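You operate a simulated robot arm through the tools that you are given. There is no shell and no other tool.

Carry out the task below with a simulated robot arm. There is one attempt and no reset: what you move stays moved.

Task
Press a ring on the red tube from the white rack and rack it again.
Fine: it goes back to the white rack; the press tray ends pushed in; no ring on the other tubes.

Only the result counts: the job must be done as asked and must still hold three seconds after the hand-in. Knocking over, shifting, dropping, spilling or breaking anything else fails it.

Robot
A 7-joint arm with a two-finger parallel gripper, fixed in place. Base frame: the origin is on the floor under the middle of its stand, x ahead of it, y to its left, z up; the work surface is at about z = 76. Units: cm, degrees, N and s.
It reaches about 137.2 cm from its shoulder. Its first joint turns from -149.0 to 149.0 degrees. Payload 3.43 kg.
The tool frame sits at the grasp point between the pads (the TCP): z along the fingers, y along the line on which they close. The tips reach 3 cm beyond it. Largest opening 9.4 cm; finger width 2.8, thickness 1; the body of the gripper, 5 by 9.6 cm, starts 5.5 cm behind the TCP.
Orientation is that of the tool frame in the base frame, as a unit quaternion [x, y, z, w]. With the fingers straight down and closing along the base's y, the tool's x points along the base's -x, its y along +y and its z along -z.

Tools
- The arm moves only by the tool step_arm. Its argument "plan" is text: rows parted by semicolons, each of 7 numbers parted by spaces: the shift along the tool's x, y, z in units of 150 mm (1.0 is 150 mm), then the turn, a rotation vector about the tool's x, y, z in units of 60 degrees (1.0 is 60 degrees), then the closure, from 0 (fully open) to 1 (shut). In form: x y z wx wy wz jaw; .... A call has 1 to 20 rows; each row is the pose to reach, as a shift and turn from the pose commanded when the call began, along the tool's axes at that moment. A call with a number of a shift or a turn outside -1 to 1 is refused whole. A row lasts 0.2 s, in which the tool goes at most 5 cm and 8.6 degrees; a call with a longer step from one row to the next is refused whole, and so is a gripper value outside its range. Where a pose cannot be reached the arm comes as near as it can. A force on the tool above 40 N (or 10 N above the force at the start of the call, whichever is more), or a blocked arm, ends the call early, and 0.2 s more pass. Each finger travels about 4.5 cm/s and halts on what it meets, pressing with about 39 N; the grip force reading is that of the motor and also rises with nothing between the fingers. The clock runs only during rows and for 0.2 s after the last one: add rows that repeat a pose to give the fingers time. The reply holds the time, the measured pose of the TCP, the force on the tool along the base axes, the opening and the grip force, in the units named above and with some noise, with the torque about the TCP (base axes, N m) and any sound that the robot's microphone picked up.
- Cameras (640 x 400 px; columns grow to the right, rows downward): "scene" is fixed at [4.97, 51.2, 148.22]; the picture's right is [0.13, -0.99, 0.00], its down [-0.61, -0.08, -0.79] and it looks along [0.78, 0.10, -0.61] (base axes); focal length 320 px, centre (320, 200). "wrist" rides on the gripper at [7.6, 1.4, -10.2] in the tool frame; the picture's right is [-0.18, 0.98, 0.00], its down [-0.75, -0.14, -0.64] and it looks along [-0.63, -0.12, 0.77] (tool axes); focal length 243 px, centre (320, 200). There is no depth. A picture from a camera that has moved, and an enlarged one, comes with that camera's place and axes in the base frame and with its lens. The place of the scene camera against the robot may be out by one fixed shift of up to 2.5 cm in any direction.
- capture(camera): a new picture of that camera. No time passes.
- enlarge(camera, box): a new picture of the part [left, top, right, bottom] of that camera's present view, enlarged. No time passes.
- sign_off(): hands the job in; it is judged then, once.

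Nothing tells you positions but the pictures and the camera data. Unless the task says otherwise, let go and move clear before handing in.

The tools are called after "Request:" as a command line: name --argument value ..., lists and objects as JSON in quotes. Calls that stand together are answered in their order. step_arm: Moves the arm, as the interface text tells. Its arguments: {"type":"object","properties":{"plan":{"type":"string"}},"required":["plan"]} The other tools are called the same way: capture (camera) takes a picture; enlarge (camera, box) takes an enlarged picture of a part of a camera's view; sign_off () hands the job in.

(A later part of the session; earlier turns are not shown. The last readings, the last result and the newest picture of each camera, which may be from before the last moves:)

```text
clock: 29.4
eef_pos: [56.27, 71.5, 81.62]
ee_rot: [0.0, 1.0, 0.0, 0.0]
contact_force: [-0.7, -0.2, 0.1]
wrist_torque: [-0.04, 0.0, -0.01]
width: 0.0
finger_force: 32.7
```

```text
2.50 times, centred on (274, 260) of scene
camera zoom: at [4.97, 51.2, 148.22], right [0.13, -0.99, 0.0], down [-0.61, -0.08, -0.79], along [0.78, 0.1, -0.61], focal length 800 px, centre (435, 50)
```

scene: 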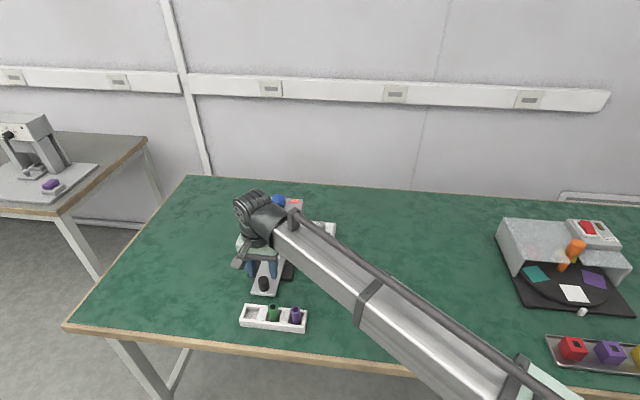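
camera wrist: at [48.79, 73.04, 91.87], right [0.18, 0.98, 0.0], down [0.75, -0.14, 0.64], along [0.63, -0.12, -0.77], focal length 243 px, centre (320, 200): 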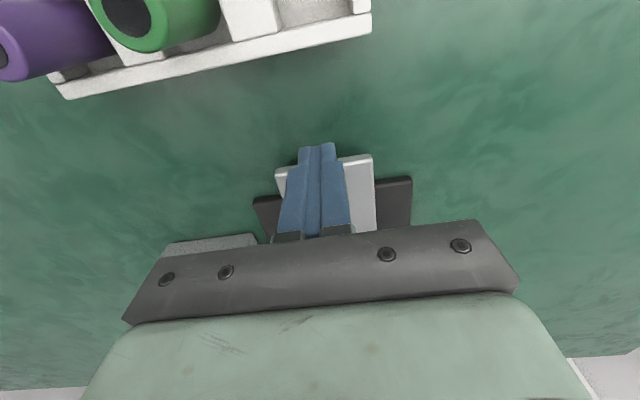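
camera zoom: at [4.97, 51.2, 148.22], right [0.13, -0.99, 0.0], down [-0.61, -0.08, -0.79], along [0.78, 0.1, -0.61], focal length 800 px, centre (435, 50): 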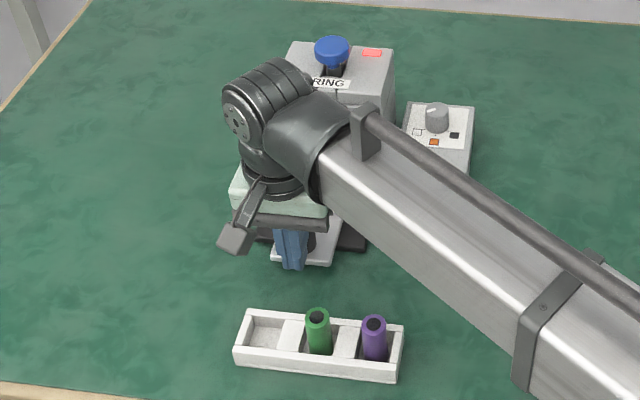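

The tray is sliding in freely with almost no force. I'll keep pushing toward the end stop.

Request:
step_arm --plan "-0.03 0 0 0 0 0 1; -0.06 0 0 0 0 0 1; -0.09 0 0 0 0 0 1; -0.12 0 0 0 0 0 1; -0.15 0 0 0 0 0 1; -0.18 0 0 0 0 0 1; -0.21 0 0 0 0 0 1; -0.24 0 0 0 0 0 1; -0.27 0 0 0 0 0 1; -0.3 0 0 0 0 0 1; -0.33 0 0 0 0 0 1; -0.36 0 0 0 0 0 1; -0.38 0 0 0 0 0 1; -0.38 0 0 0 0 0 1"

Request:
capture --camera "wrist"

Request:
enlarge --camera "scene" --box '[200, 180, 348, 340]'

```text
clock: 32.4
eef_pos: [62.01, 71.41, 81.74]
ee_rot: [0.001, 1.0, 0.0, 0.0]
contact_force: [0.2, -3.1, 11.9]
wrist_torque: [-0.01, -0.11, -0.08]
width: 0.0
finger_force: 32.5
```

```text
taken
camera wrist: at [54.42, 72.98, 91.94], right [0.18, 0.98, 0.0], down [0.75, -0.14, 0.64], along [0.63, -0.12, -0.77], focal length 243 px, centre (320, 200)
```

wrist: 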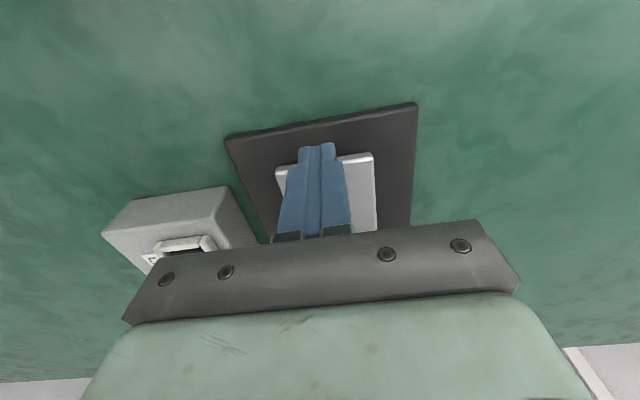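

```text
2.50 times, centred on (274, 260) of scene
camera zoom: at [4.97, 51.2, 148.22], right [0.13, -0.99, 0.0], down [-0.61, -0.08, -0.79], along [0.78, 0.1, -0.61], focal length 800 px, centre (435, 50)
```

zoom: 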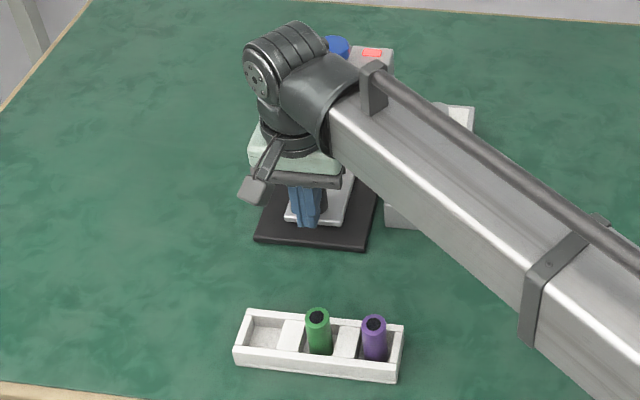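

Request:
step_arm --plan "0 0 -0.01 0 0 0 1; 0 0 -0.01 0 0 0 1"

Request:
enlarge --camera "scene" --box '[230, 190, 330, 260]'

Request:
enlarge --camera "wrist" --box '[200, 80, 440, 240]'

```text
clock: 33.0
eef_pos: [62.05, 71.56, 81.79]
ee_rot: [0.0, 1.0, 0.0, 0.0]
contact_force: [0.6, -0.4, -0.2]
wrist_torque: [0.03, 0.0, 0.02]
width: 0.0
finger_force: 32.8
```

```text
5.71 times, centred on (280, 225) of scene
camera zoom: at [4.97, 51.2, 148.22], right [0.13, -0.99, 0.0], down [-0.61, -0.08, -0.79], along [0.78, 0.1, -0.61], focal length 1827 px, centre (549, 57)
```

zoom: 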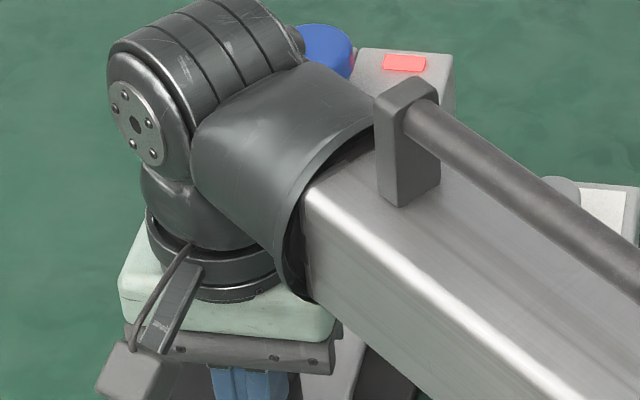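

```text
2.50 times, centred on (320, 160) of wrist
camera zoom: at [54.43, 73.03, 92.02], right [0.18, 0.98, 0.0], down [0.75, -0.14, 0.64], along [0.63, -0.12, -0.77], focal length 606 px, centre (320, 300)
```

zoom: 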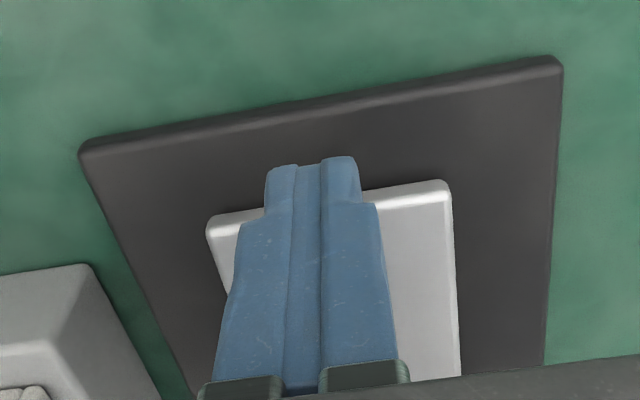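

No residual load. I'll continue in small increments to find the stop.

Request:
step_arm --plan "-0.02 0 0 0 0 0 1; -0.04 0 0 0 0 0 1; -0.06 0 0 0 0 0 1; -0.07 0 0 0 0 0 1; -0.07 0 0 0 0 0 1"

```text
clock: 34.2
eef_pos: [63.2, 71.64, 81.8]
ee_rot: [0.0, 1.0, 0.0, 0.0]
contact_force: [-0.1, 0.5, -0.4]
wrist_torque: [0.0, 0.01, -0.02]
width: 0.0
finger_force: 33.2
```

Request:
step_arm --plan "-0.02 0 0 0 0 0 1; -0.04 0 0 0 0 0 1; -0.04 0 0 0 0 0 1"

Request:
enlarge --camera "wrist" --box '[200, 80, 440, 240]'

```text
clock: 35.0
eef_pos: [63.13, 71.68, 81.69]
ee_rot: [-0.001, 1.0, -0.001, -0.005]
contact_force: [-7.3, 0.9, 4.0]
wrist_torque: [-0.09, -0.05, -0.04]
width: 0.0
finger_force: 32.5
stopped in row 3: the force on the tool passed its limit at 42 N (the readings are from after the stop); the commanded pose is now the measured one
```

```text
2.50 times, centred on (320, 160) of wrist
camera zoom: at [55.69, 73.07, 92.05], right [0.18, 0.98, 0.0], down [0.76, -0.14, 0.63], along [0.62, -0.12, -0.77], focal length 606 px, centre (320, 300)
```

zoom: 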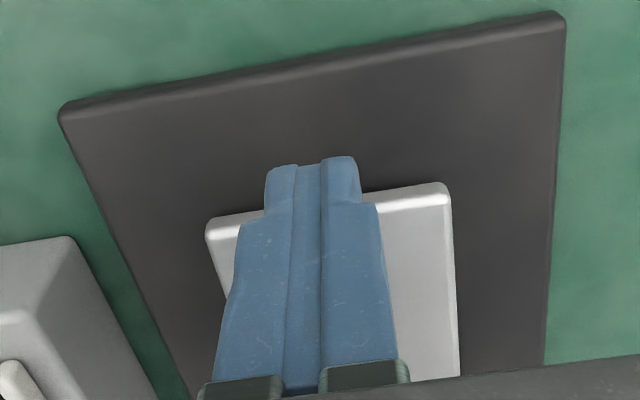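

The tray reached its end stop. I'll back off, raise up, and look at the press from a distance to check the tray, tube and light.

Request:
step_arm --plan "0.06 0 0 0 0.0 0 1; 0.12 0 0 0 0 0 1; 0.15 0 -0.2 0 0 0 1; 0.2 0 -0.4 0 0 0 1; 0.3 0 -0.6 0 0 0 1; 0.4 0 -0.8 0 0 0 1; 0.6 0 -0.95 0 0 0 1; 0.8 0 -0.95 0 0 0 1; 0.8 0 -0.95 0 0 0 1"

Request:
capture --camera "wrist"

Request:
enlarge --camera "scene" --box '[220, 180, 348, 260]'

```text
clock: 37.0
eef_pos: [51.64, 71.44, 96.04]
ee_rot: [-0.001, 1.0, -0.001, -0.004]
contact_force: [-0.4, 0.2, -1.0]
wrist_torque: [0.01, 0.02, 0.0]
width: 0.02
finger_force: 32.8
```

```text
taken
camera wrist: at [43.98, 73.02, 106.27], right [0.18, 0.98, 0.0], down [0.76, -0.14, 0.64], along [0.62, -0.12, -0.77], focal length 243 px, centre (320, 200)
```

wrist: 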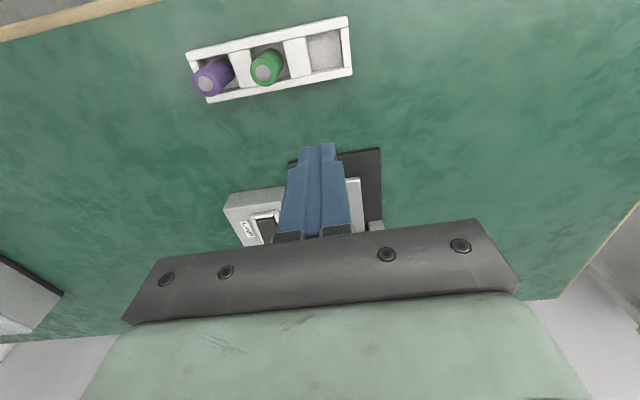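

```text
5.00 times, centred on (284, 220) of scene
camera zoom: at [4.97, 51.2, 148.22], right [0.13, -0.99, 0.0], down [-0.61, -0.08, -0.79], along [0.78, 0.1, -0.61], focal length 1599 px, centre (500, 100)
```

zoom: 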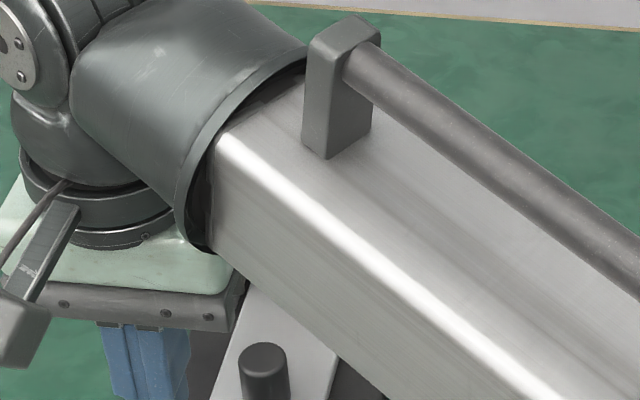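

I can't see the press past the arm here. I'll rise and move forward to the starting vantage point, undoing the half-degree tilt from the stop.

Request:
step_arm --plan "0 0 -0.25 0 -0.004 0 1; -0.05 0 -0.5 0 -0.0086 0 1; -0.2 0 -0.75 0 -0.0086 0 1; -0.4 0 -0.95 0 -0.0086 0 1; -0.65 0 -1.0 0 -0.0086 0 1; -0.9 0 -1.0 0 -0.0086 0 1; -0.9 0 -1.0 0 -0.0086 0 1"

Request:
capture --camera "wrist"

Request:
enlarge --camera "wrist" --box '[200, 0, 440, 150]'

Request:
enlarge --camera "scene" --box '[220, 180, 348, 260]'

```text
clock: 38.6
eef_pos: [65.21, 71.54, 110.85]
ee_rot: [-0.001, 1.0, -0.001, 0.0]
contact_force: [0.1, -0.1, -0.3]
wrist_torque: [-0.01, 0.0, -0.01]
width: 0.03
finger_force: 32.7
```

```text
taken
camera wrist: at [57.5, 72.95, 121.07], right [0.18, 0.98, 0.0], down [0.75, -0.14, 0.64], along [0.63, -0.12, -0.77], focal length 243 px, centre (320, 200)
```

wrist: 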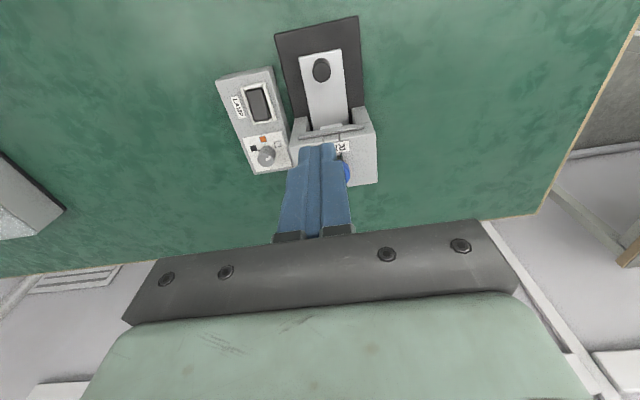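

```text
2.67 times, centred on (320, 75) of wrist
camera zoom: at [57.5, 72.95, 121.07], right [0.18, 0.98, 0.0], down [0.75, -0.14, 0.64], along [0.63, -0.12, -0.77], focal length 647 px, centre (320, 533)
```

zoom: 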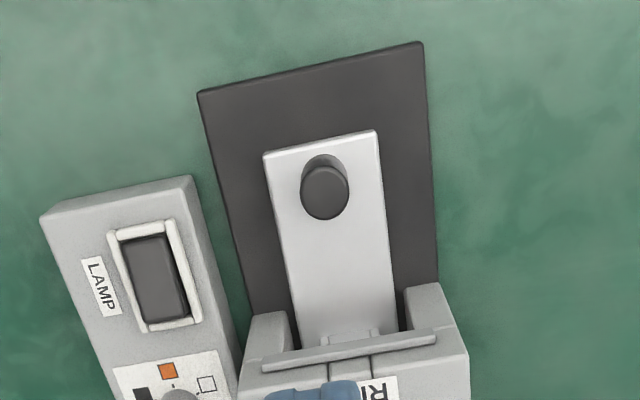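

```text
5.00 times, centred on (284, 220) of scene
camera zoom: at [4.97, 51.2, 148.22], right [0.13, -0.99, 0.0], down [-0.61, -0.08, -0.79], along [0.78, 0.1, -0.61], focal length 1599 px, centre (500, 100)
```

zoom: 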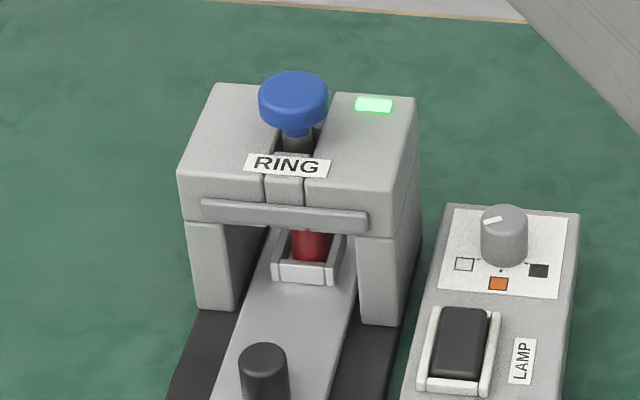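

The light turned green: the tray is home with the red tube under the press. Now I'll go above the blue plunger at about (77, 71.6, 92) with closed fingers.

Request:
step_arm --plan "-0.2 0 0 0 0 0 1; -0.4 0 0 0 0 0 1; -0.6 0 0.15 0 0 0 1; -0.787 0 0.3 0 0 0 1; -0.787 0 0.5 0 0 0 1; -0.787 0 0.7 0 0 0 1; -0.787 0 0.85 0 0 0 1; -0.787 0 0.85 0 0 0 1"

Request:
capture --camera "wrist"

Request:
enlarge --camera "wrist" --box '[200, 40, 440, 190]'

Request:
enlarge --camera "scene" --box '[220, 160, 348, 260]'

```text
clock: 40.4
eef_pos: [77.15, 71.68, 98.17]
ee_rot: [-0.001, 1.0, -0.002, 0.0]
contact_force: [0.3, -0.5, -0.2]
wrist_torque: [0.03, -0.02, 0.05]
width: 0.01
finger_force: 32.9
```

```text
taken
camera wrist: at [69.48, 73.1, 108.4], right [0.18, 0.98, 0.0], down [0.75, -0.14, 0.64], along [0.63, -0.12, -0.77], focal length 243 px, centre (320, 200)
```

wrist: 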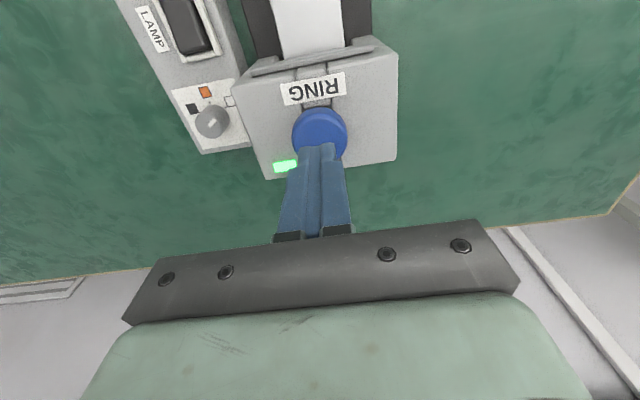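

```text
2.67 times, centred on (320, 115) of wrist
camera zoom: at [69.48, 73.1, 108.4], right [0.18, 0.98, 0.0], down [0.75, -0.14, 0.64], along [0.63, -0.12, -0.77], focal length 647 px, centre (320, 427)
```

zoom: 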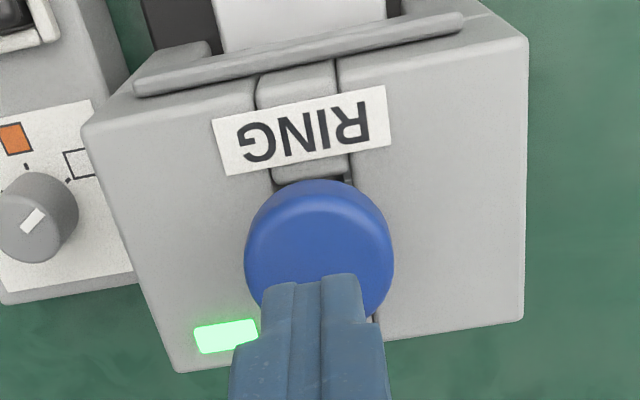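

```text
4.00 times, centred on (284, 210) of scene
camera zoom: at [4.97, 51.2, 148.22], right [0.13, -0.99, 0.0], down [-0.61, -0.08, -0.79], along [0.78, 0.1, -0.61], focal length 1279 px, centre (464, 160)
```

zoom: 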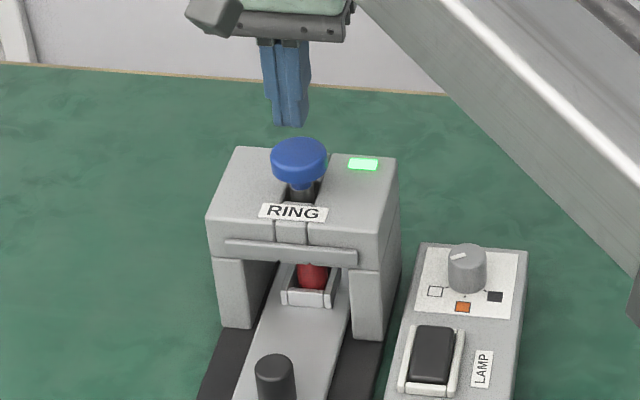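

The fingertips are centred over the plunger. I'll press straight down in small steps and listen for a click.

Request:
step_arm --plan "0.005 -0.003 0.06 0 0 0 1; 0.005 -0.003 0.12 0 0 0 1; 0.005 -0.003 0.17 0 0 0 1; 0.005 -0.003 0.2 0 0 0 1; 0.005 -0.003 0.2 0 0 0 1"

```text
clock: 41.6
eef_pos: [76.88, 71.5, 95.18]
ee_rot: [-0.002, 1.0, -0.001, 0.0]
contact_force: [-0.3, 0.0, 0.5]
wrist_torque: [0.05, -0.06, 0.0]
width: 0.01
finger_force: 32.9
```

Request:
step_arm --plan "0 0 0.02 0 0 0 1; 0 0 0.04 0 0 0 1; 0 0 0.06 0 0 0 1; 0 0 0.06 0 0 0 1"

Request:
enlarge --camera "scene" --box '[220, 160, 348, 260]'

```text
clock: 42.6
eef_pos: [76.74, 71.62, 94.28]
ee_rot: [-0.001, 1.0, -0.001, 0.0]
contact_force: [0.9, 1.4, 3.6]
wrist_torque: [0.03, -0.07, 0.0]
width: 0.0
finger_force: 33.1
```

```text
4.00 times, centred on (284, 210) of scene
camera zoom: at [4.97, 51.2, 148.22], right [0.13, -0.99, 0.0], down [-0.61, -0.08, -0.79], along [0.78, 0.1, -0.61], focal length 1279 px, centre (464, 160)
```

zoom: 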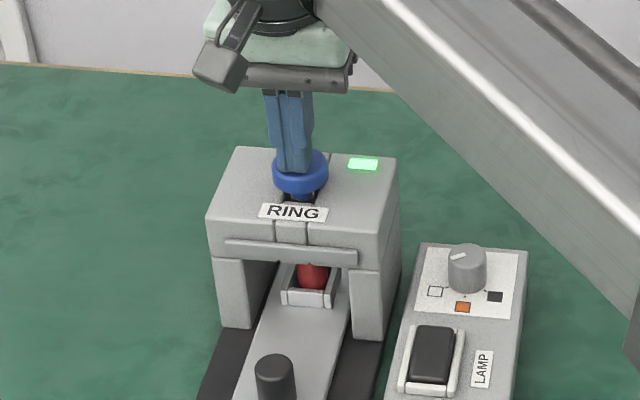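

The plunger is moving down against a light spring (3.6 N). I'll keep pressing.

Request:
step_arm --plan "0 0 0.02 0 0 0 1; 0 0 0.04 0 0 0 1; 0 0 0.06 0 0 0 1; 0 0 0.06 0 0 0 1"

Request:
enlarge --camera "scene" --box '[220, 160, 348, 260]'

```text
clock: 43.6
eef_pos: [76.85, 71.62, 93.7]
ee_rot: [0.0, 1.0, 0.002, 0.002]
contact_force: [5.4, 8.3, 35.3]
wrist_torque: [0.25, -0.04, -0.02]
width: 0.0
finger_force: 32.9
```

```text
4.00 times, centred on (284, 210) of scene
camera zoom: at [4.97, 51.2, 148.22], right [0.13, -0.99, 0.0], down [-0.61, -0.08, -0.79], along [0.78, 0.1, -0.61], focal length 1279 px, centre (464, 160)
```

zoom: 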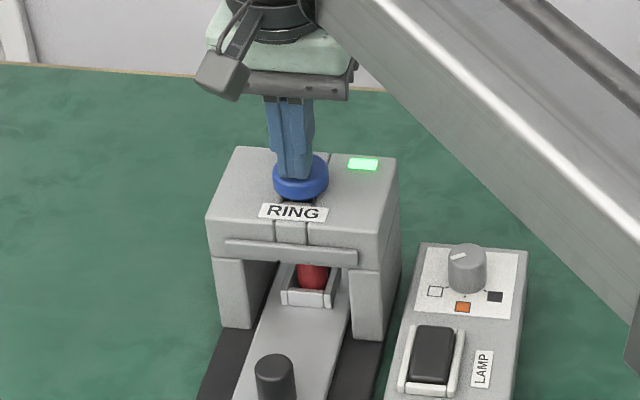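

Force has risen to 35 N with no click yet. I'll press slightly further.

Request:
step_arm --plan "0 0 0.005 0 0 0 1; 0 0 0.01 0 0 0 1; 0 0 0.01 0 0 0 1"

Request:
enlarge --camera "scene" --box '[220, 160, 348, 260]'

Request:
enlarge --camera "wrist" --box '[200, 40, 440, 190]'

```text
clock: 44.1
eef_pos: [76.74, 71.6, 93.76]
ee_rot: [0.0, 1.0, 0.001, 0.002]
contact_force: [-4.0, -1.9, 14.0]
wrist_torque: [-0.08, 0.19, 0.01]
width: 0.01
finger_force: 33.2
stopped in row 2: the force on the tool passed its limit at 49 N (the readings are from after the stop); the commanded pose is now the measured one
```

```text
4.00 times, centred on (284, 210) of scene
camera zoom: at [4.97, 51.2, 148.22], right [0.13, -0.99, 0.0], down [-0.61, -0.08, -0.79], along [0.78, 0.1, -0.61], focal length 1279 px, centre (464, 160)
```

zoom: 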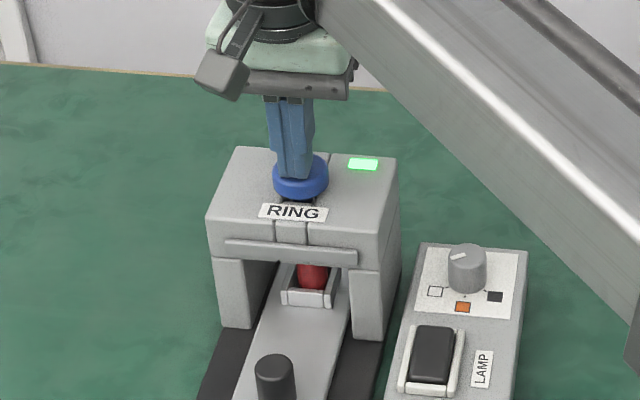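

```text
2.67 times, centred on (320, 115) of wrist
camera zoom: at [69.15, 73.03, 103.96], right [0.18, 0.98, 0.0], down [0.75, -0.14, 0.64], along [0.63, -0.12, -0.77], focal length 647 px, centre (320, 427)
```

zoom: 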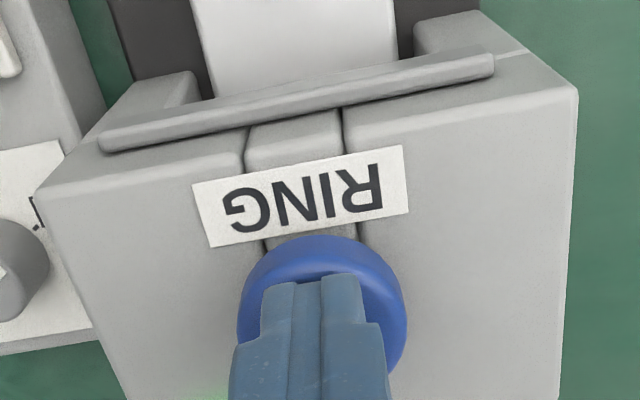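

The plunger bottomed out after about 1.3 cm of travel at 49 N. I'll lift off and check whether the plunger returned.

Request:
step_arm --plan "0 0 -0.1 0 0 0 1; 0 0 -0.25 0 0 0 1; 0 0 -0.45 0 0 0 1; 0 0 -0.65 0 0 0 1; 0 0 -0.65 0 0 0 1"

Request:
enlarge --camera "scene" --box '[240, 180, 320, 240]'

Request:
enlarge --camera "wrist" --box '[200, 40, 440, 190]'

```text
clock: 45.3
eef_pos: [76.9, 71.56, 103.33]
ee_rot: [-0.001, 1.0, 0.001, 0.0]
contact_force: [0.0, 0.2, -0.4]
wrist_torque: [0.03, -0.01, 0.0]
width: 0.0
finger_force: 33.2
```

```text
6.67 times, centred on (280, 210) of scene
camera zoom: at [4.97, 51.2, 148.22], right [0.13, -0.99, 0.0], down [-0.61, -0.08, -0.79], along [0.78, 0.1, -0.61], focal length 2132 px, centre (587, 133)
```

zoom: 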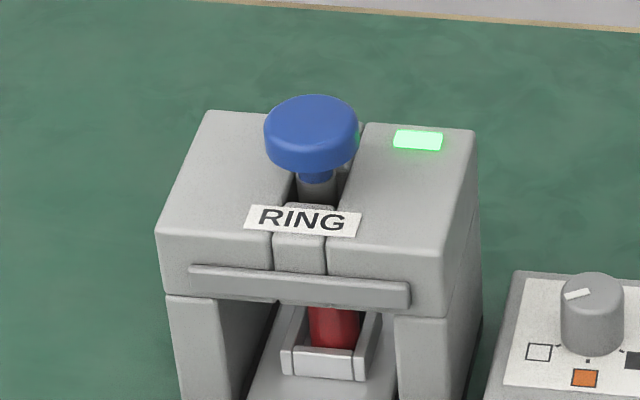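

```text
2.67 times, centred on (320, 115) of wrist
camera zoom: at [69.28, 72.97, 113.56], right [0.18, 0.98, 0.0], down [0.75, -0.14, 0.64], along [0.63, -0.12, -0.77], focal length 647 px, centre (320, 427)
```

zoom: 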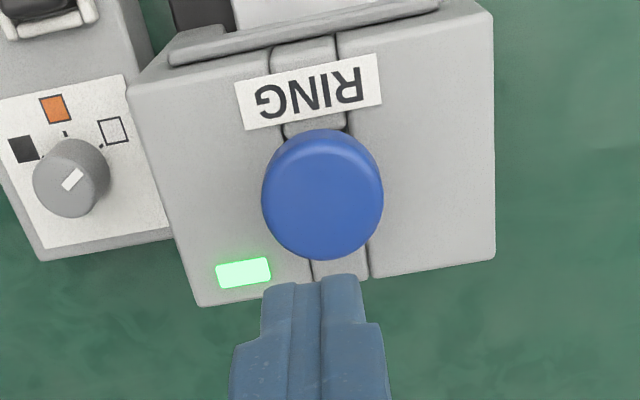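

The plunger sprang back. Now I'll go to the knob (now near 66.1, 71.4) with fingers open to pull the tray out and check for the ring.

Request:
step_arm --plan "0.25 -0.003 0 0 0 0 1; 0.5 -0.006 0 0 0 0 0.8; 0.72 -0.008 0 0 0 0 0.6; 0.72 -0.008 0.2 0 0 0 0.5; 0.72 -0.008 0.4 0 0 0 0.5; 0.72 -0.008 0.6 0 0 0 0.5; 0.72 -0.008 0.8 0 0 0 0.5; 0.72 -0.008 0.95 0 0 0 0.5; 0.72 -0.008 0.95 0 0 0 0.5"

Request:
enlarge --camera "wrist" --box '[180, 40, 460, 215]'

Request:
enlarge --camera "scene" --box '[220, 180, 348, 260]'

```text
clock: 47.3
eef_pos: [66.18, 71.46, 88.81]
ee_rot: [-0.001, 1.0, 0.0, 0.001]
contact_force: [-0.5, -0.1, 0.3]
wrist_torque: [0.01, 0.01, 0.0]
width: 4.7
finger_force: 0.0
```

```text
2.29 times, centred on (320, 128) of wrist
camera zoom: at [58.53, 72.91, 99.1], right [0.18, 0.98, 0.0], down [0.75, -0.14, 0.64], along [0.63, -0.12, -0.77], focal length 555 px, centre (320, 366)
```

zoom: 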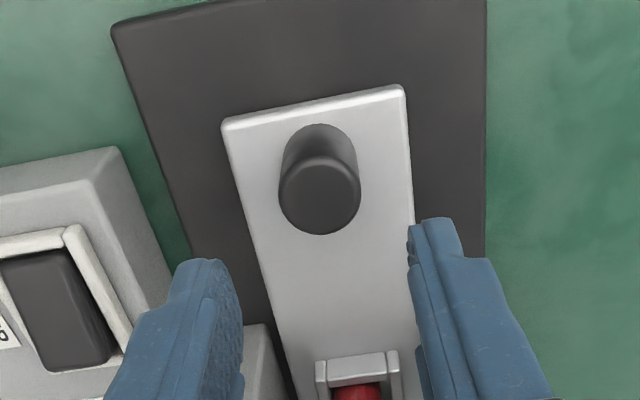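

```text
5.00 times, centred on (284, 220) of scene
camera zoom: at [4.97, 51.2, 148.22], right [0.13, -0.99, 0.0], down [-0.61, -0.08, -0.79], along [0.78, 0.1, -0.61], focal length 1599 px, centre (500, 100)
```

zoom: 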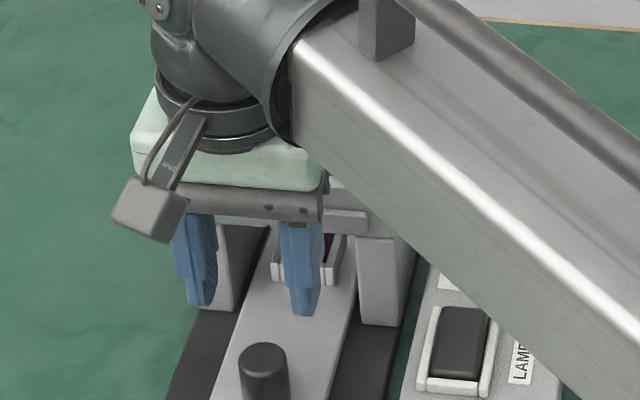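

Request:
step_arm --plan "0.008 0 0.12 0 0 0 0.5; 0.008 0 0.24 0 0 0 0.5; 0.008 0 0.36 0 0 0 0.5; 0.008 0 0.46 0 0 0 0.5; 0.008 0 0.46 0 0 0 0.6; 0.008 0 0.46 0 0 0 0.68; 0.008 0 0.46 0 0 0 0.72; 0.008 0 0.46 0 0 0 0.72"

```text
clock: 49.1
eef_pos: [66.09, 71.43, 82.15]
ee_rot: [-0.002, 1.0, 0.0, 0.001]
contact_force: [0.4, 6.0, -1.8]
wrist_torque: [0.03, -0.04, -0.06]
width: 2.91
finger_force: 2.4
```

Request:
step_arm --plan "0 0.003 0 0 0 0 0.74; 0 0.003 0 0 0 0 0.76; 0 0.003 0 0 0 0 0.76"

```text
clock: 49.9
eef_pos: [66.06, 71.62, 82.07]
ee_rot: [0.0, 1.0, 0.0, 0.002]
contact_force: [1.5, 4.1, 4.8]
wrist_torque: [-0.47, 0.03, 0.0]
width: 2.75
finger_force: 44.9
```

The knob is gripped with small residual forces. Pulling the tray out slowly.

Request:
step_arm --plan "0.02 0 0 0 0 0 0.76; 0.05 0 0 0 0 0 0.76; 0.08 0 0 0 0 0 0.76; 0.12 0 0 0 0 0 0.76; 0.16 0 0 0 0 0 0.76; 0.2 0 0 0 0 0 0.76; 0.24 0 0 0 0 0 0.76; 0.28 0 0 0 0 0 0.76; 0.32 0 0 0 0 0 0.76; 0.36 0 0 0 0 0 0.76; 0.4 0 0 0 0 0 0.76; 0.44 0 0 0 0 0 0.76; 0.48 0 0 0 0 0 0.76; 0.48 0 0 0 0 0 0.76"

Request:
capture --camera "wrist"

Request:
enlarge --camera "scene" --box '[200, 180, 348, 300]'

```text
clock: 52.9
eef_pos: [58.69, 71.44, 82.23]
ee_rot: [-0.001, 1.0, 0.001, 0.002]
contact_force: [1.2, -7.3, 25.4]
wrist_torque: [-0.72, -0.16, 0.01]
width: 2.75
finger_force: 44.9
```

```text
taken
camera wrist: at [51.04, 72.97, 92.37], right [0.18, 0.98, 0.0], down [0.75, -0.14, 0.64], along [0.63, -0.12, -0.76], focal length 243 px, centre (320, 200)
```

wrist: 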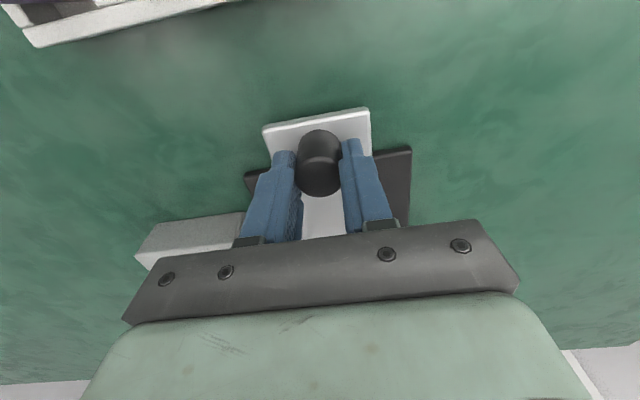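

```text
3.33 times, centred on (274, 240) of scene
camera zoom: at [4.97, 51.2, 148.22], right [0.13, -0.99, 0.0], down [-0.61, -0.08, -0.79], along [0.78, 0.1, -0.61], focal length 1066 px, centre (473, 67)
```

zoom: 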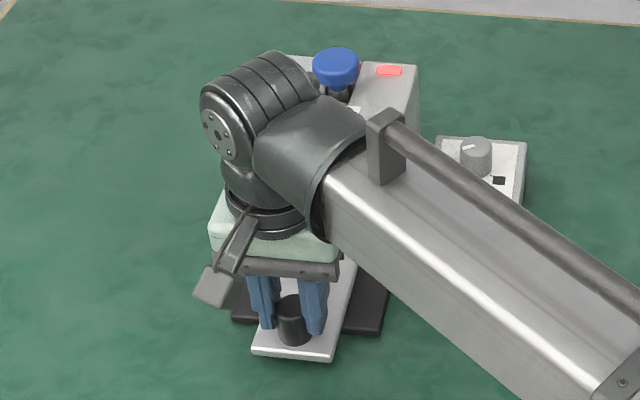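

The tray is coming out (light red again). I'll relieve the vertical load slightly and pull the remaining distance.

Request:
step_arm --plan "0.01 0 -0.008 0 0 0 0.76; 0.04 0 -0.008 0 0 0 0.76; 0.08 0 -0.008 0 0 0 0.76; 0.12 0 -0.008 0 0 0 0.76; 0.15 0 -0.008 0 0 0 0.76; 0.165 0 -0.008 0 0 0 0.76; 0.165 0 -0.008 0 0 0 0.76"

```text
clock: 54.5
eef_pos: [56.4, 71.52, 82.17]
ee_rot: [-0.001, 1.0, 0.0, 0.0]
contact_force: [-0.9, -14.7, -26.8]
wrist_torque: [0.34, -0.57, -0.05]
width: 2.72
finger_force: 44.3
```

Tray is out to about its original position. Releasing the knob and rising to look at the tube.

Request:
step_arm --plan "0 0 0 0 0 0 0.7; 0 0 0 0 0 0 0.6; 0 0 0 0 0 0 0.5; 0 0 -0.06 0 0 0 0.5; 0 0 -0.2 0 0 0 0.5; 0 0 -0.4 0 0 0 0.5; 0 0 -0.6 0 0 0 0.5; 0 0 -0.8 0 0 0 0.5; 0 0 -0.8 0 0 0 0.5"

Request:
capture --camera "wrist"

Request:
enlarge --camera "scene" --box '[200, 180, 348, 300]'

```text
clock: 56.5
eef_pos: [56.38, 71.58, 94.29]
ee_rot: [0.0, 1.0, 0.0, 0.0]
contact_force: [0.1, -0.6, 1.1]
wrist_torque: [0.0, 0.01, 0.0]
width: 4.7
finger_force: 0.0
```

```text
taken
camera wrist: at [48.62, 73.02, 104.47], right [0.18, 0.98, 0.0], down [0.75, -0.14, 0.64], along [0.63, -0.12, -0.77], focal length 243 px, centre (320, 200)
```

wrist: 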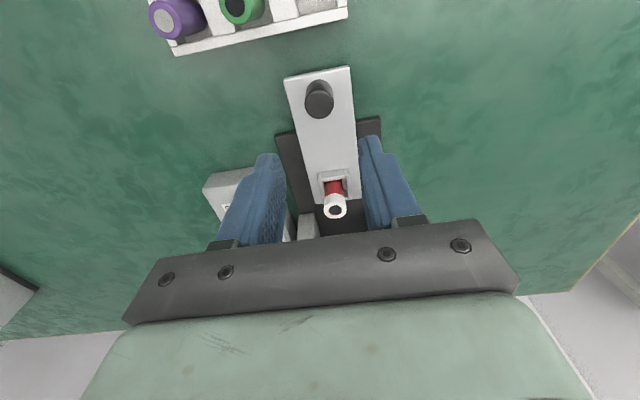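

```text
3.33 times, centred on (274, 240) of scene
camera zoom: at [4.97, 51.2, 148.22], right [0.13, -0.99, 0.0], down [-0.61, -0.08, -0.79], along [0.78, 0.1, -0.61], focal length 1066 px, centre (473, 67)
```

zoom: 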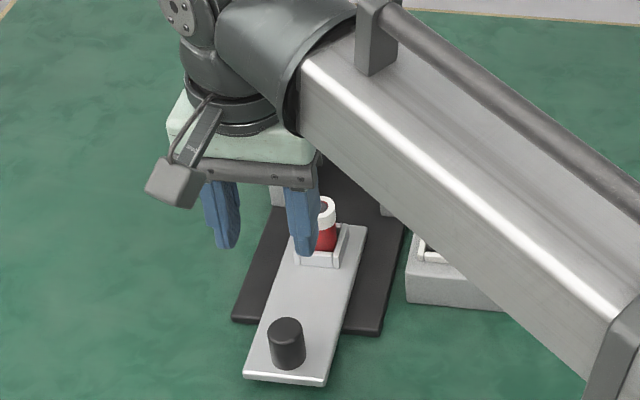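

A white ring now sits on top of the red tube. Next I'll move over the tube to pick it up; first a closer look at the ring.

Request:
step_arm --plan "-0.2 0 0 0 0 0 0.48; -0.4 0 0 0 0 0 0.48; -0.6 0 0 0 0 0 0.48; -0.73 0 0 0 0 0 0.48; -0.73 0 0 0 0 0 0.48"

Request:
enlarge --camera "wrist" --box '[220, 20, 460, 170]'

Request:
enlarge --camera "scene" --box '[230, 200, 326, 260]'

```text
clock: 57.7
eef_pos: [67.26, 71.82, 94.28]
ee_rot: [-0.001, 1.0, 0.001, 0.002]
contact_force: [-0.4, 0.6, -0.2]
wrist_torque: [0.02, 0.03, 0.02]
width: 4.9
finger_force: 0.1
```

```text
2.67 times, centred on (340, 95) of wrist
camera zoom: at [59.65, 73.29, 104.51], right [0.18, 0.98, 0.0], down [0.75, -0.14, 0.64], along [0.63, -0.12, -0.77], focal length 647 px, centre (267, 480)
```

zoom: 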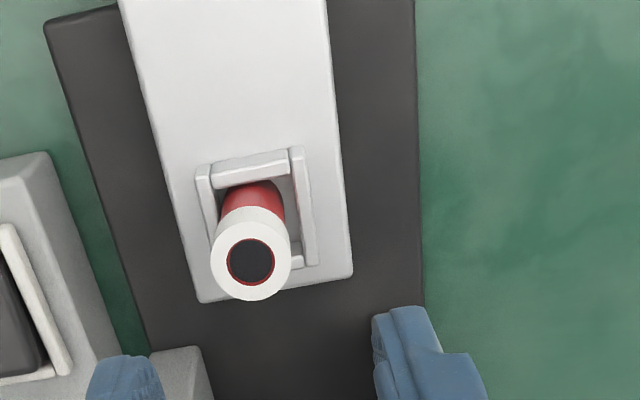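

```text
6.67 times, centred on (278, 230) of scene
camera zoom: at [4.97, 51.2, 148.22], right [0.13, -0.99, 0.0], down [-0.61, -0.08, -0.79], along [0.78, 0.1, -0.61], focal length 2132 px, centre (600, 0)
```

zoom: 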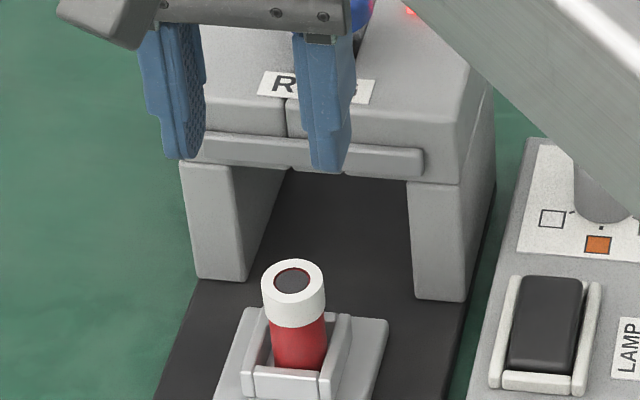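

The ring (about 2.7 cm wide) is seated over the top of the tube, which stands near (67.7, 71.25). I'll align over it and descend partway to re-check.

Request:
step_arm --plan "-0.015 -0.02 0.1 0 0 0 0.48; -0.029 -0.038 0.2 0 0 0 0.48; -0.029 -0.038 0.32 0 0 0 0.48; -0.029 -0.038 0.4 0 0 0 0.48; -0.029 -0.038 0.4 0 0 0 0.48"

Request:
enlarge --camera "wrist" --box '[220, 50, 460, 200]'

Request:
enlarge --camera "scene" --box '[230, 200, 326, 260]'

```text
clock: 58.9
eef_pos: [67.68, 70.96, 88.43]
ee_rot: [-0.001, 1.0, 0.001, 0.001]
contact_force: [0.4, 0.5, 0.8]
wrist_torque: [-0.04, 0.01, 0.0]
width: 4.92
finger_force: 0.1
```

```text
2.67 times, centred on (340, 125) of wrist
camera zoom: at [60.03, 72.4, 98.54], right [0.18, 0.98, 0.0], down [0.75, -0.14, 0.64], along [0.63, -0.12, -0.77], focal length 647 px, centre (267, 400)
```

zoom: 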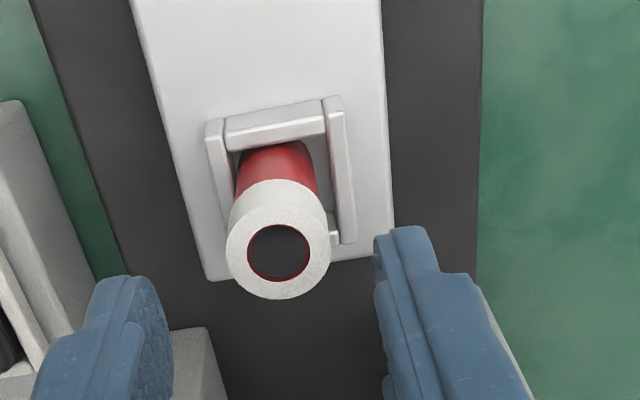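

```text
6.67 times, centred on (278, 230) of scene
camera zoom: at [4.97, 51.2, 148.22], right [0.13, -0.99, 0.0], down [-0.61, -0.08, -0.79], along [0.78, 0.1, -0.61], focal length 2132 px, centre (600, 0)
```

zoom: 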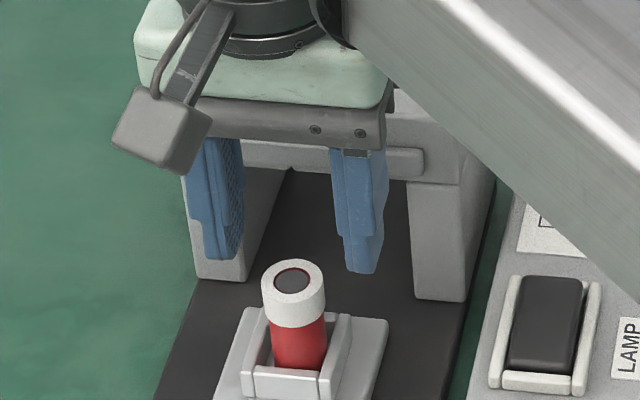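

Ring top is at about (67.73, 71.26, 83.4). I'll correct y by +0.3, descend so the fingers cover the ring and upper tube, and close.

Request:
step_arm --plan "-0.005 0.02 0.1 0 0 0 0.48; -0.005 0.02 0.2 0 0 0 0.48; -0.005 0.02 0.32 0 0 0 0.48; -0.005 0.02 0.32 0 0 0 0.48"

Request:
enlarge --camera "wrist" --box '[180, 60, 460, 235]'

Request:
enlarge --camera "scene" --box '[230, 200, 326, 260]'

```text
clock: 59.9
eef_pos: [67.79, 71.36, 83.44]
ee_rot: [-0.001, 1.0, 0.0, 0.001]
contact_force: [1.4, 0.0, 0.1]
wrist_torque: [-0.03, 0.0, 0.02]
width: 4.9
finger_force: 0.1
```

```text
2.29 times, centred on (320, 148) of wrist
camera zoom: at [60.03, 72.68, 93.76], right [0.18, 0.98, 0.0], down [0.75, -0.14, 0.64], along [0.63, -0.12, -0.77], focal length 555 px, centre (320, 320)
```

zoom: 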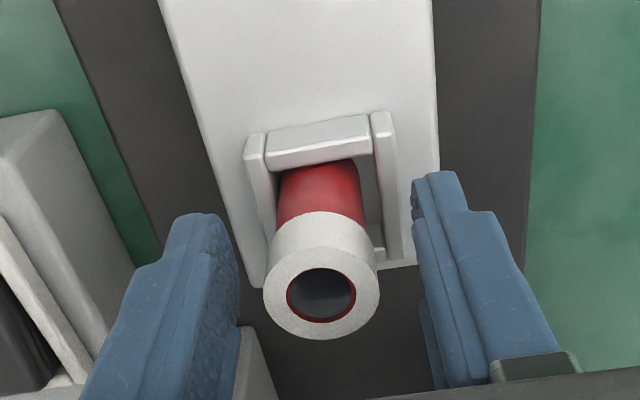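

```text
6.67 times, centred on (278, 230) of scene
camera zoom: at [4.97, 51.2, 148.22], right [0.13, -0.99, 0.0], down [-0.61, -0.08, -0.79], along [0.78, 0.1, -0.61], focal length 2132 px, centre (600, 0)
```

zoom: 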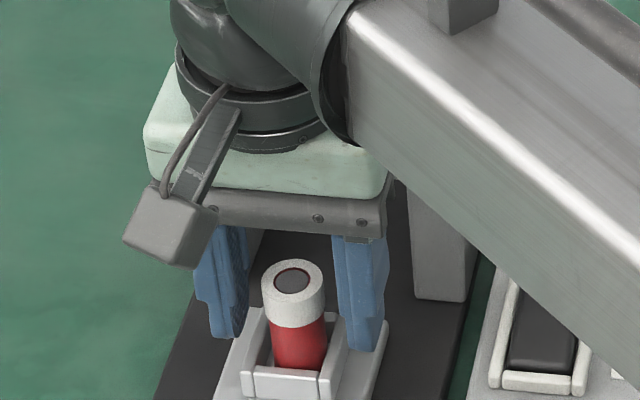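

Aligned around the ring. Closing now.

Request:
step_arm --plan "0 0 -0.007 0 0 0 0.55; 0 0 -0.007 0 0 0 0.62; 0 0 -0.007 0 0 0 0.7; 0 0 -0.007 0 0 0 0.8; 0 0 -0.007 0 0 0 0.8; 0 0 -0.007 0 0 0 0.8"

Request:
enlarge --camera "wrist" --box '[180, 60, 460, 235]'

```text
clock: 61.3
eef_pos: [67.82, 71.18, 83.63]
ee_rot: [-0.001, 1.0, 0.001, 0.001]
contact_force: [0.2, -0.1, 0.3]
wrist_torque: [0.05, -0.01, 0.01]
width: 2.33
finger_force: 38.7
```

```text
2.29 times, centred on (320, 148) of wrist
camera zoom: at [60.07, 72.7, 93.86], right [0.18, 0.98, 0.0], down [0.75, -0.14, 0.64], along [0.63, -0.12, -0.77], focal length 555 px, centre (320, 320)
```

zoom: 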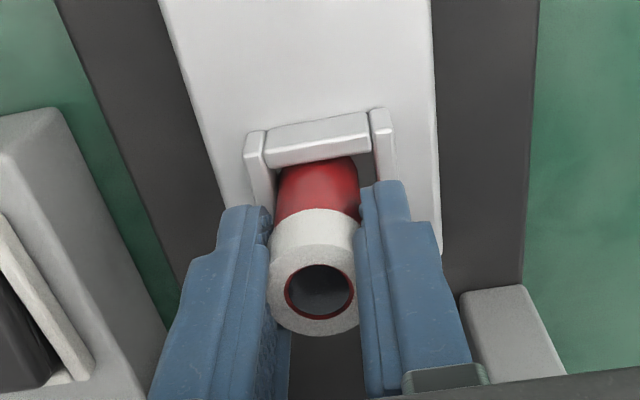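

Gripped at 2.33 cm. Lifting straight out of the socket.

Request:
step_arm --plan "0 0 -0.04 0 0 0 0.8; 0 0 -0.08 0 0 0 0.8; 0 0 -0.14 0 0 0 0.8; 0 0 -0.2 0 0 0 0.8; 0 0 -0.35 0 0 0 0.8; 0 0 -0.5 0 0 0 0.8; 0 0 -0.7 0 0 0 0.8; 0 0 -0.7 0 0 0 0.8"

Request:
capture --camera "wrist"

Request:
enlarge --camera "scene" --box '[200, 170, 348, 300]'

```text
clock: 63.1
eef_pos: [67.79, 71.15, 93.96]
ee_rot: [-0.001, 1.0, 0.001, 0.001]
contact_force: [0.6, 0.1, 0.3]
wrist_torque: [0.03, 0.0, 0.0]
width: 2.31
finger_force: 39.4
```

```text
taken
camera wrist: at [60.15, 72.58, 104.22], right [0.18, 0.98, 0.0], down [0.75, -0.14, 0.64], along [0.63, -0.12, -0.77], focal length 243 px, centre (320, 200)
```

wrist: 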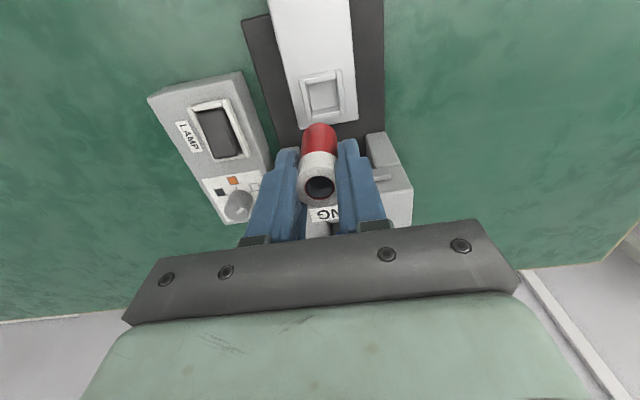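

```text
3.08 times, centred on (274, 235) of scene
camera zoom: at [4.97, 51.2, 148.22], right [0.13, -0.99, 0.0], down [-0.61, -0.08, -0.79], along [0.78, 0.1, -0.61], focal length 984 px, centre (462, 92)
```

zoom: 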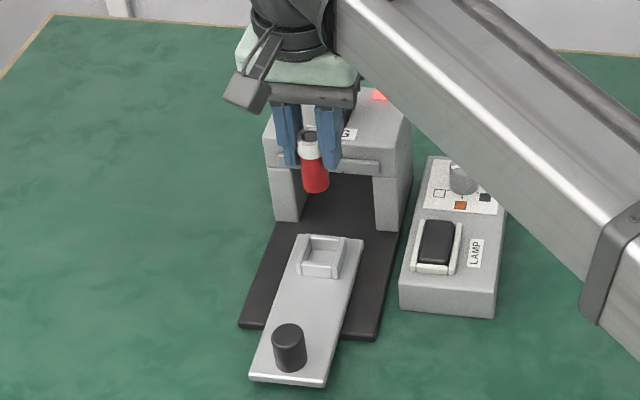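

The tube with its white ring is out and upright. Now back over the empty left cell of the rack at about (48.2, 72.6).

Request:
step_arm --plan "0.25 0.02 0 0 0 0 0.8; 0.5 0.04 0 0 0 0 0.8; 0.75 0.06 0 0 0 0 0.8; 1.0 0.087 0 0 0 0 0.8; 1.0 0.087 0 0 0 0 0.8"

Request:
step_arm --plan "0.15 0 0 0 0 0 0.8; 0.3 0 0 0 0 0 0.8; 0.3 0 0 0 0 0 0.8"

Request:
capture --camera "wrist"

Request:
enlarge --camera "wrist" --box '[180, 20, 460, 195]'

Request:
enlarge --camera "scene" --box '[200, 220, 348, 340]'

```text
clock: 64.3
eef_pos: [52.72, 72.41, 94.14]
ee_rot: [-0.001, 1.0, 0.0, 0.001]
contact_force: [0.2, 0.4, 0.2]
wrist_torque: [-0.01, -0.01, 0.0]
width: 2.31
finger_force: 38.5
```

```text
clock: 65.1
eef_pos: [48.21, 72.47, 94.04]
ee_rot: [-0.001, 1.0, 0.001, 0.001]
contact_force: [0.1, -0.7, -0.6]
wrist_torque: [0.03, -0.01, 0.02]
width: 2.33
finger_force: 39.2
```

```text
taken
camera wrist: at [40.64, 73.93, 104.21], right [0.18, 0.98, 0.0], down [0.75, -0.14, 0.64], along [0.63, -0.12, -0.77], focal length 243 px, centre (320, 200)
```

wrist: 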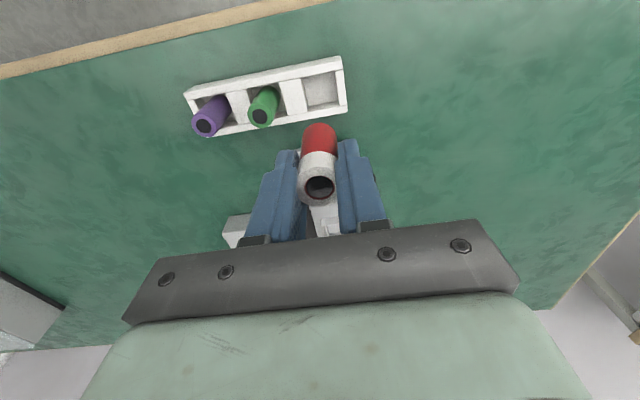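

```text
2.29 times, centred on (320, 108) of wrist
camera zoom: at [40.64, 73.93, 104.21], right [0.18, 0.98, 0.0], down [0.75, -0.14, 0.64], along [0.63, -0.12, -0.77], focal length 555 px, centre (320, 411)
```

zoom: 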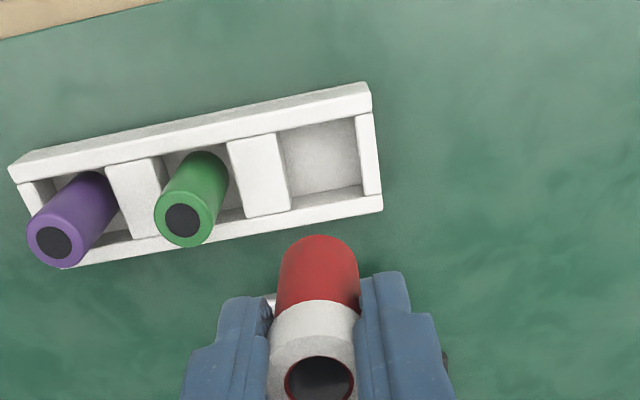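

```text
3.33 times, centred on (274, 280) of scene
camera zoom: at [4.97, 51.2, 148.22], right [0.13, -0.99, 0.0], down [-0.61, -0.08, -0.79], along [0.78, 0.1, -0.61], focal length 1066 px, centre (473, -67)
```

zoom: 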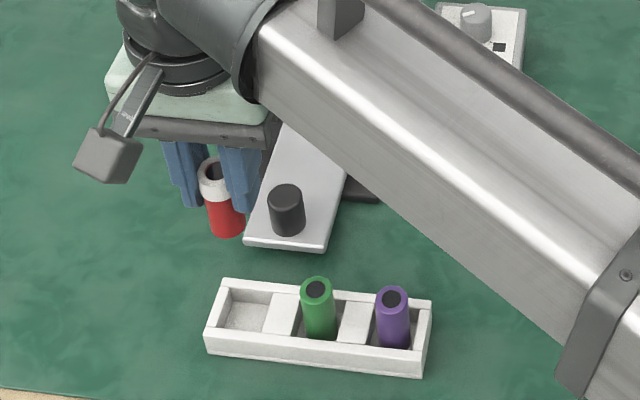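

The tube is over the empty cell, whose centre I read as (48.1, 72.65). I'll correct slightly and descend to just above the rim.

Request:
step_arm --plan "0.008 0.009 0.15 0 0 0 0.8; 0.008 0.009 0.3 0 0 0 0.8; 0.008 0.009 0.45 0 0 0 0.8; 0.008 0.009 0.55 0 0 0 0.8; 0.008 0.009 0.59 0 0 0 0.8; 0.008 0.009 0.59 0 0 0 0.8"

Request:
enlarge --camera "wrist" --box '[180, 40, 460, 215]'

Request:
enlarge --camera "scene" --box '[200, 240, 328, 340]'

```text
clock: 66.5
eef_pos: [48.17, 72.61, 85.17]
ee_rot: [-0.001, 1.0, 0.001, 0.002]
contact_force: [0.3, 0.6, -0.7]
wrist_torque: [-0.02, -0.02, -0.03]
width: 2.33
finger_force: 39.0
```

```text
2.29 times, centred on (320, 128) of wrist
camera zoom: at [40.44, 74.13, 95.38], right [0.18, 0.98, 0.0], down [0.75, -0.14, 0.64], along [0.63, -0.12, -0.77], focal length 555 px, centre (320, 366)
```

zoom: 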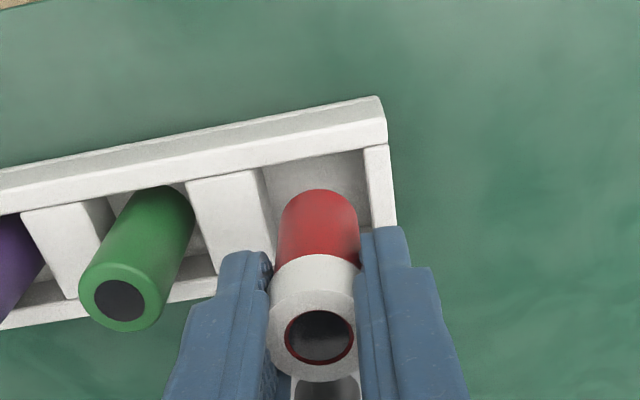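

```text
4.00 times, centred on (264, 290) of scene
camera zoom: at [4.97, 51.2, 148.22], right [0.13, -0.99, 0.0], down [-0.61, -0.08, -0.79], along [0.78, 0.1, -0.61], focal length 1279 px, centre (544, -160)
```

zoom: 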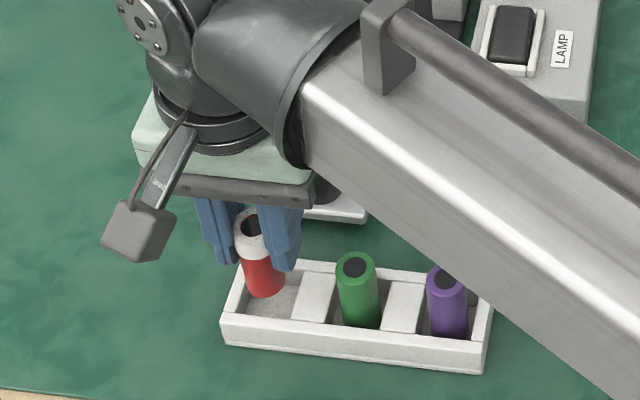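

Well centred over the cell. Lowering gently until it touches the floor.

Request:
step_arm --plan "0 0 0.04 0 0 0 0.8; 0 0 0.08 0 0 0 0.8; 0 0 0.12 0 0 0 0.8; 0 0 0.155 0 0 0 0.8; 0 0 0.155 0 0 0 0.8"

```text
clock: 67.7
eef_pos: [47.98, 72.81, 82.77]
ee_rot: [-0.001, 1.0, 0.001, 0.002]
contact_force: [0.1, 1.0, -0.8]
wrist_torque: [-0.01, -0.02, 0.0]
width: 2.32
finger_force: 38.2
```

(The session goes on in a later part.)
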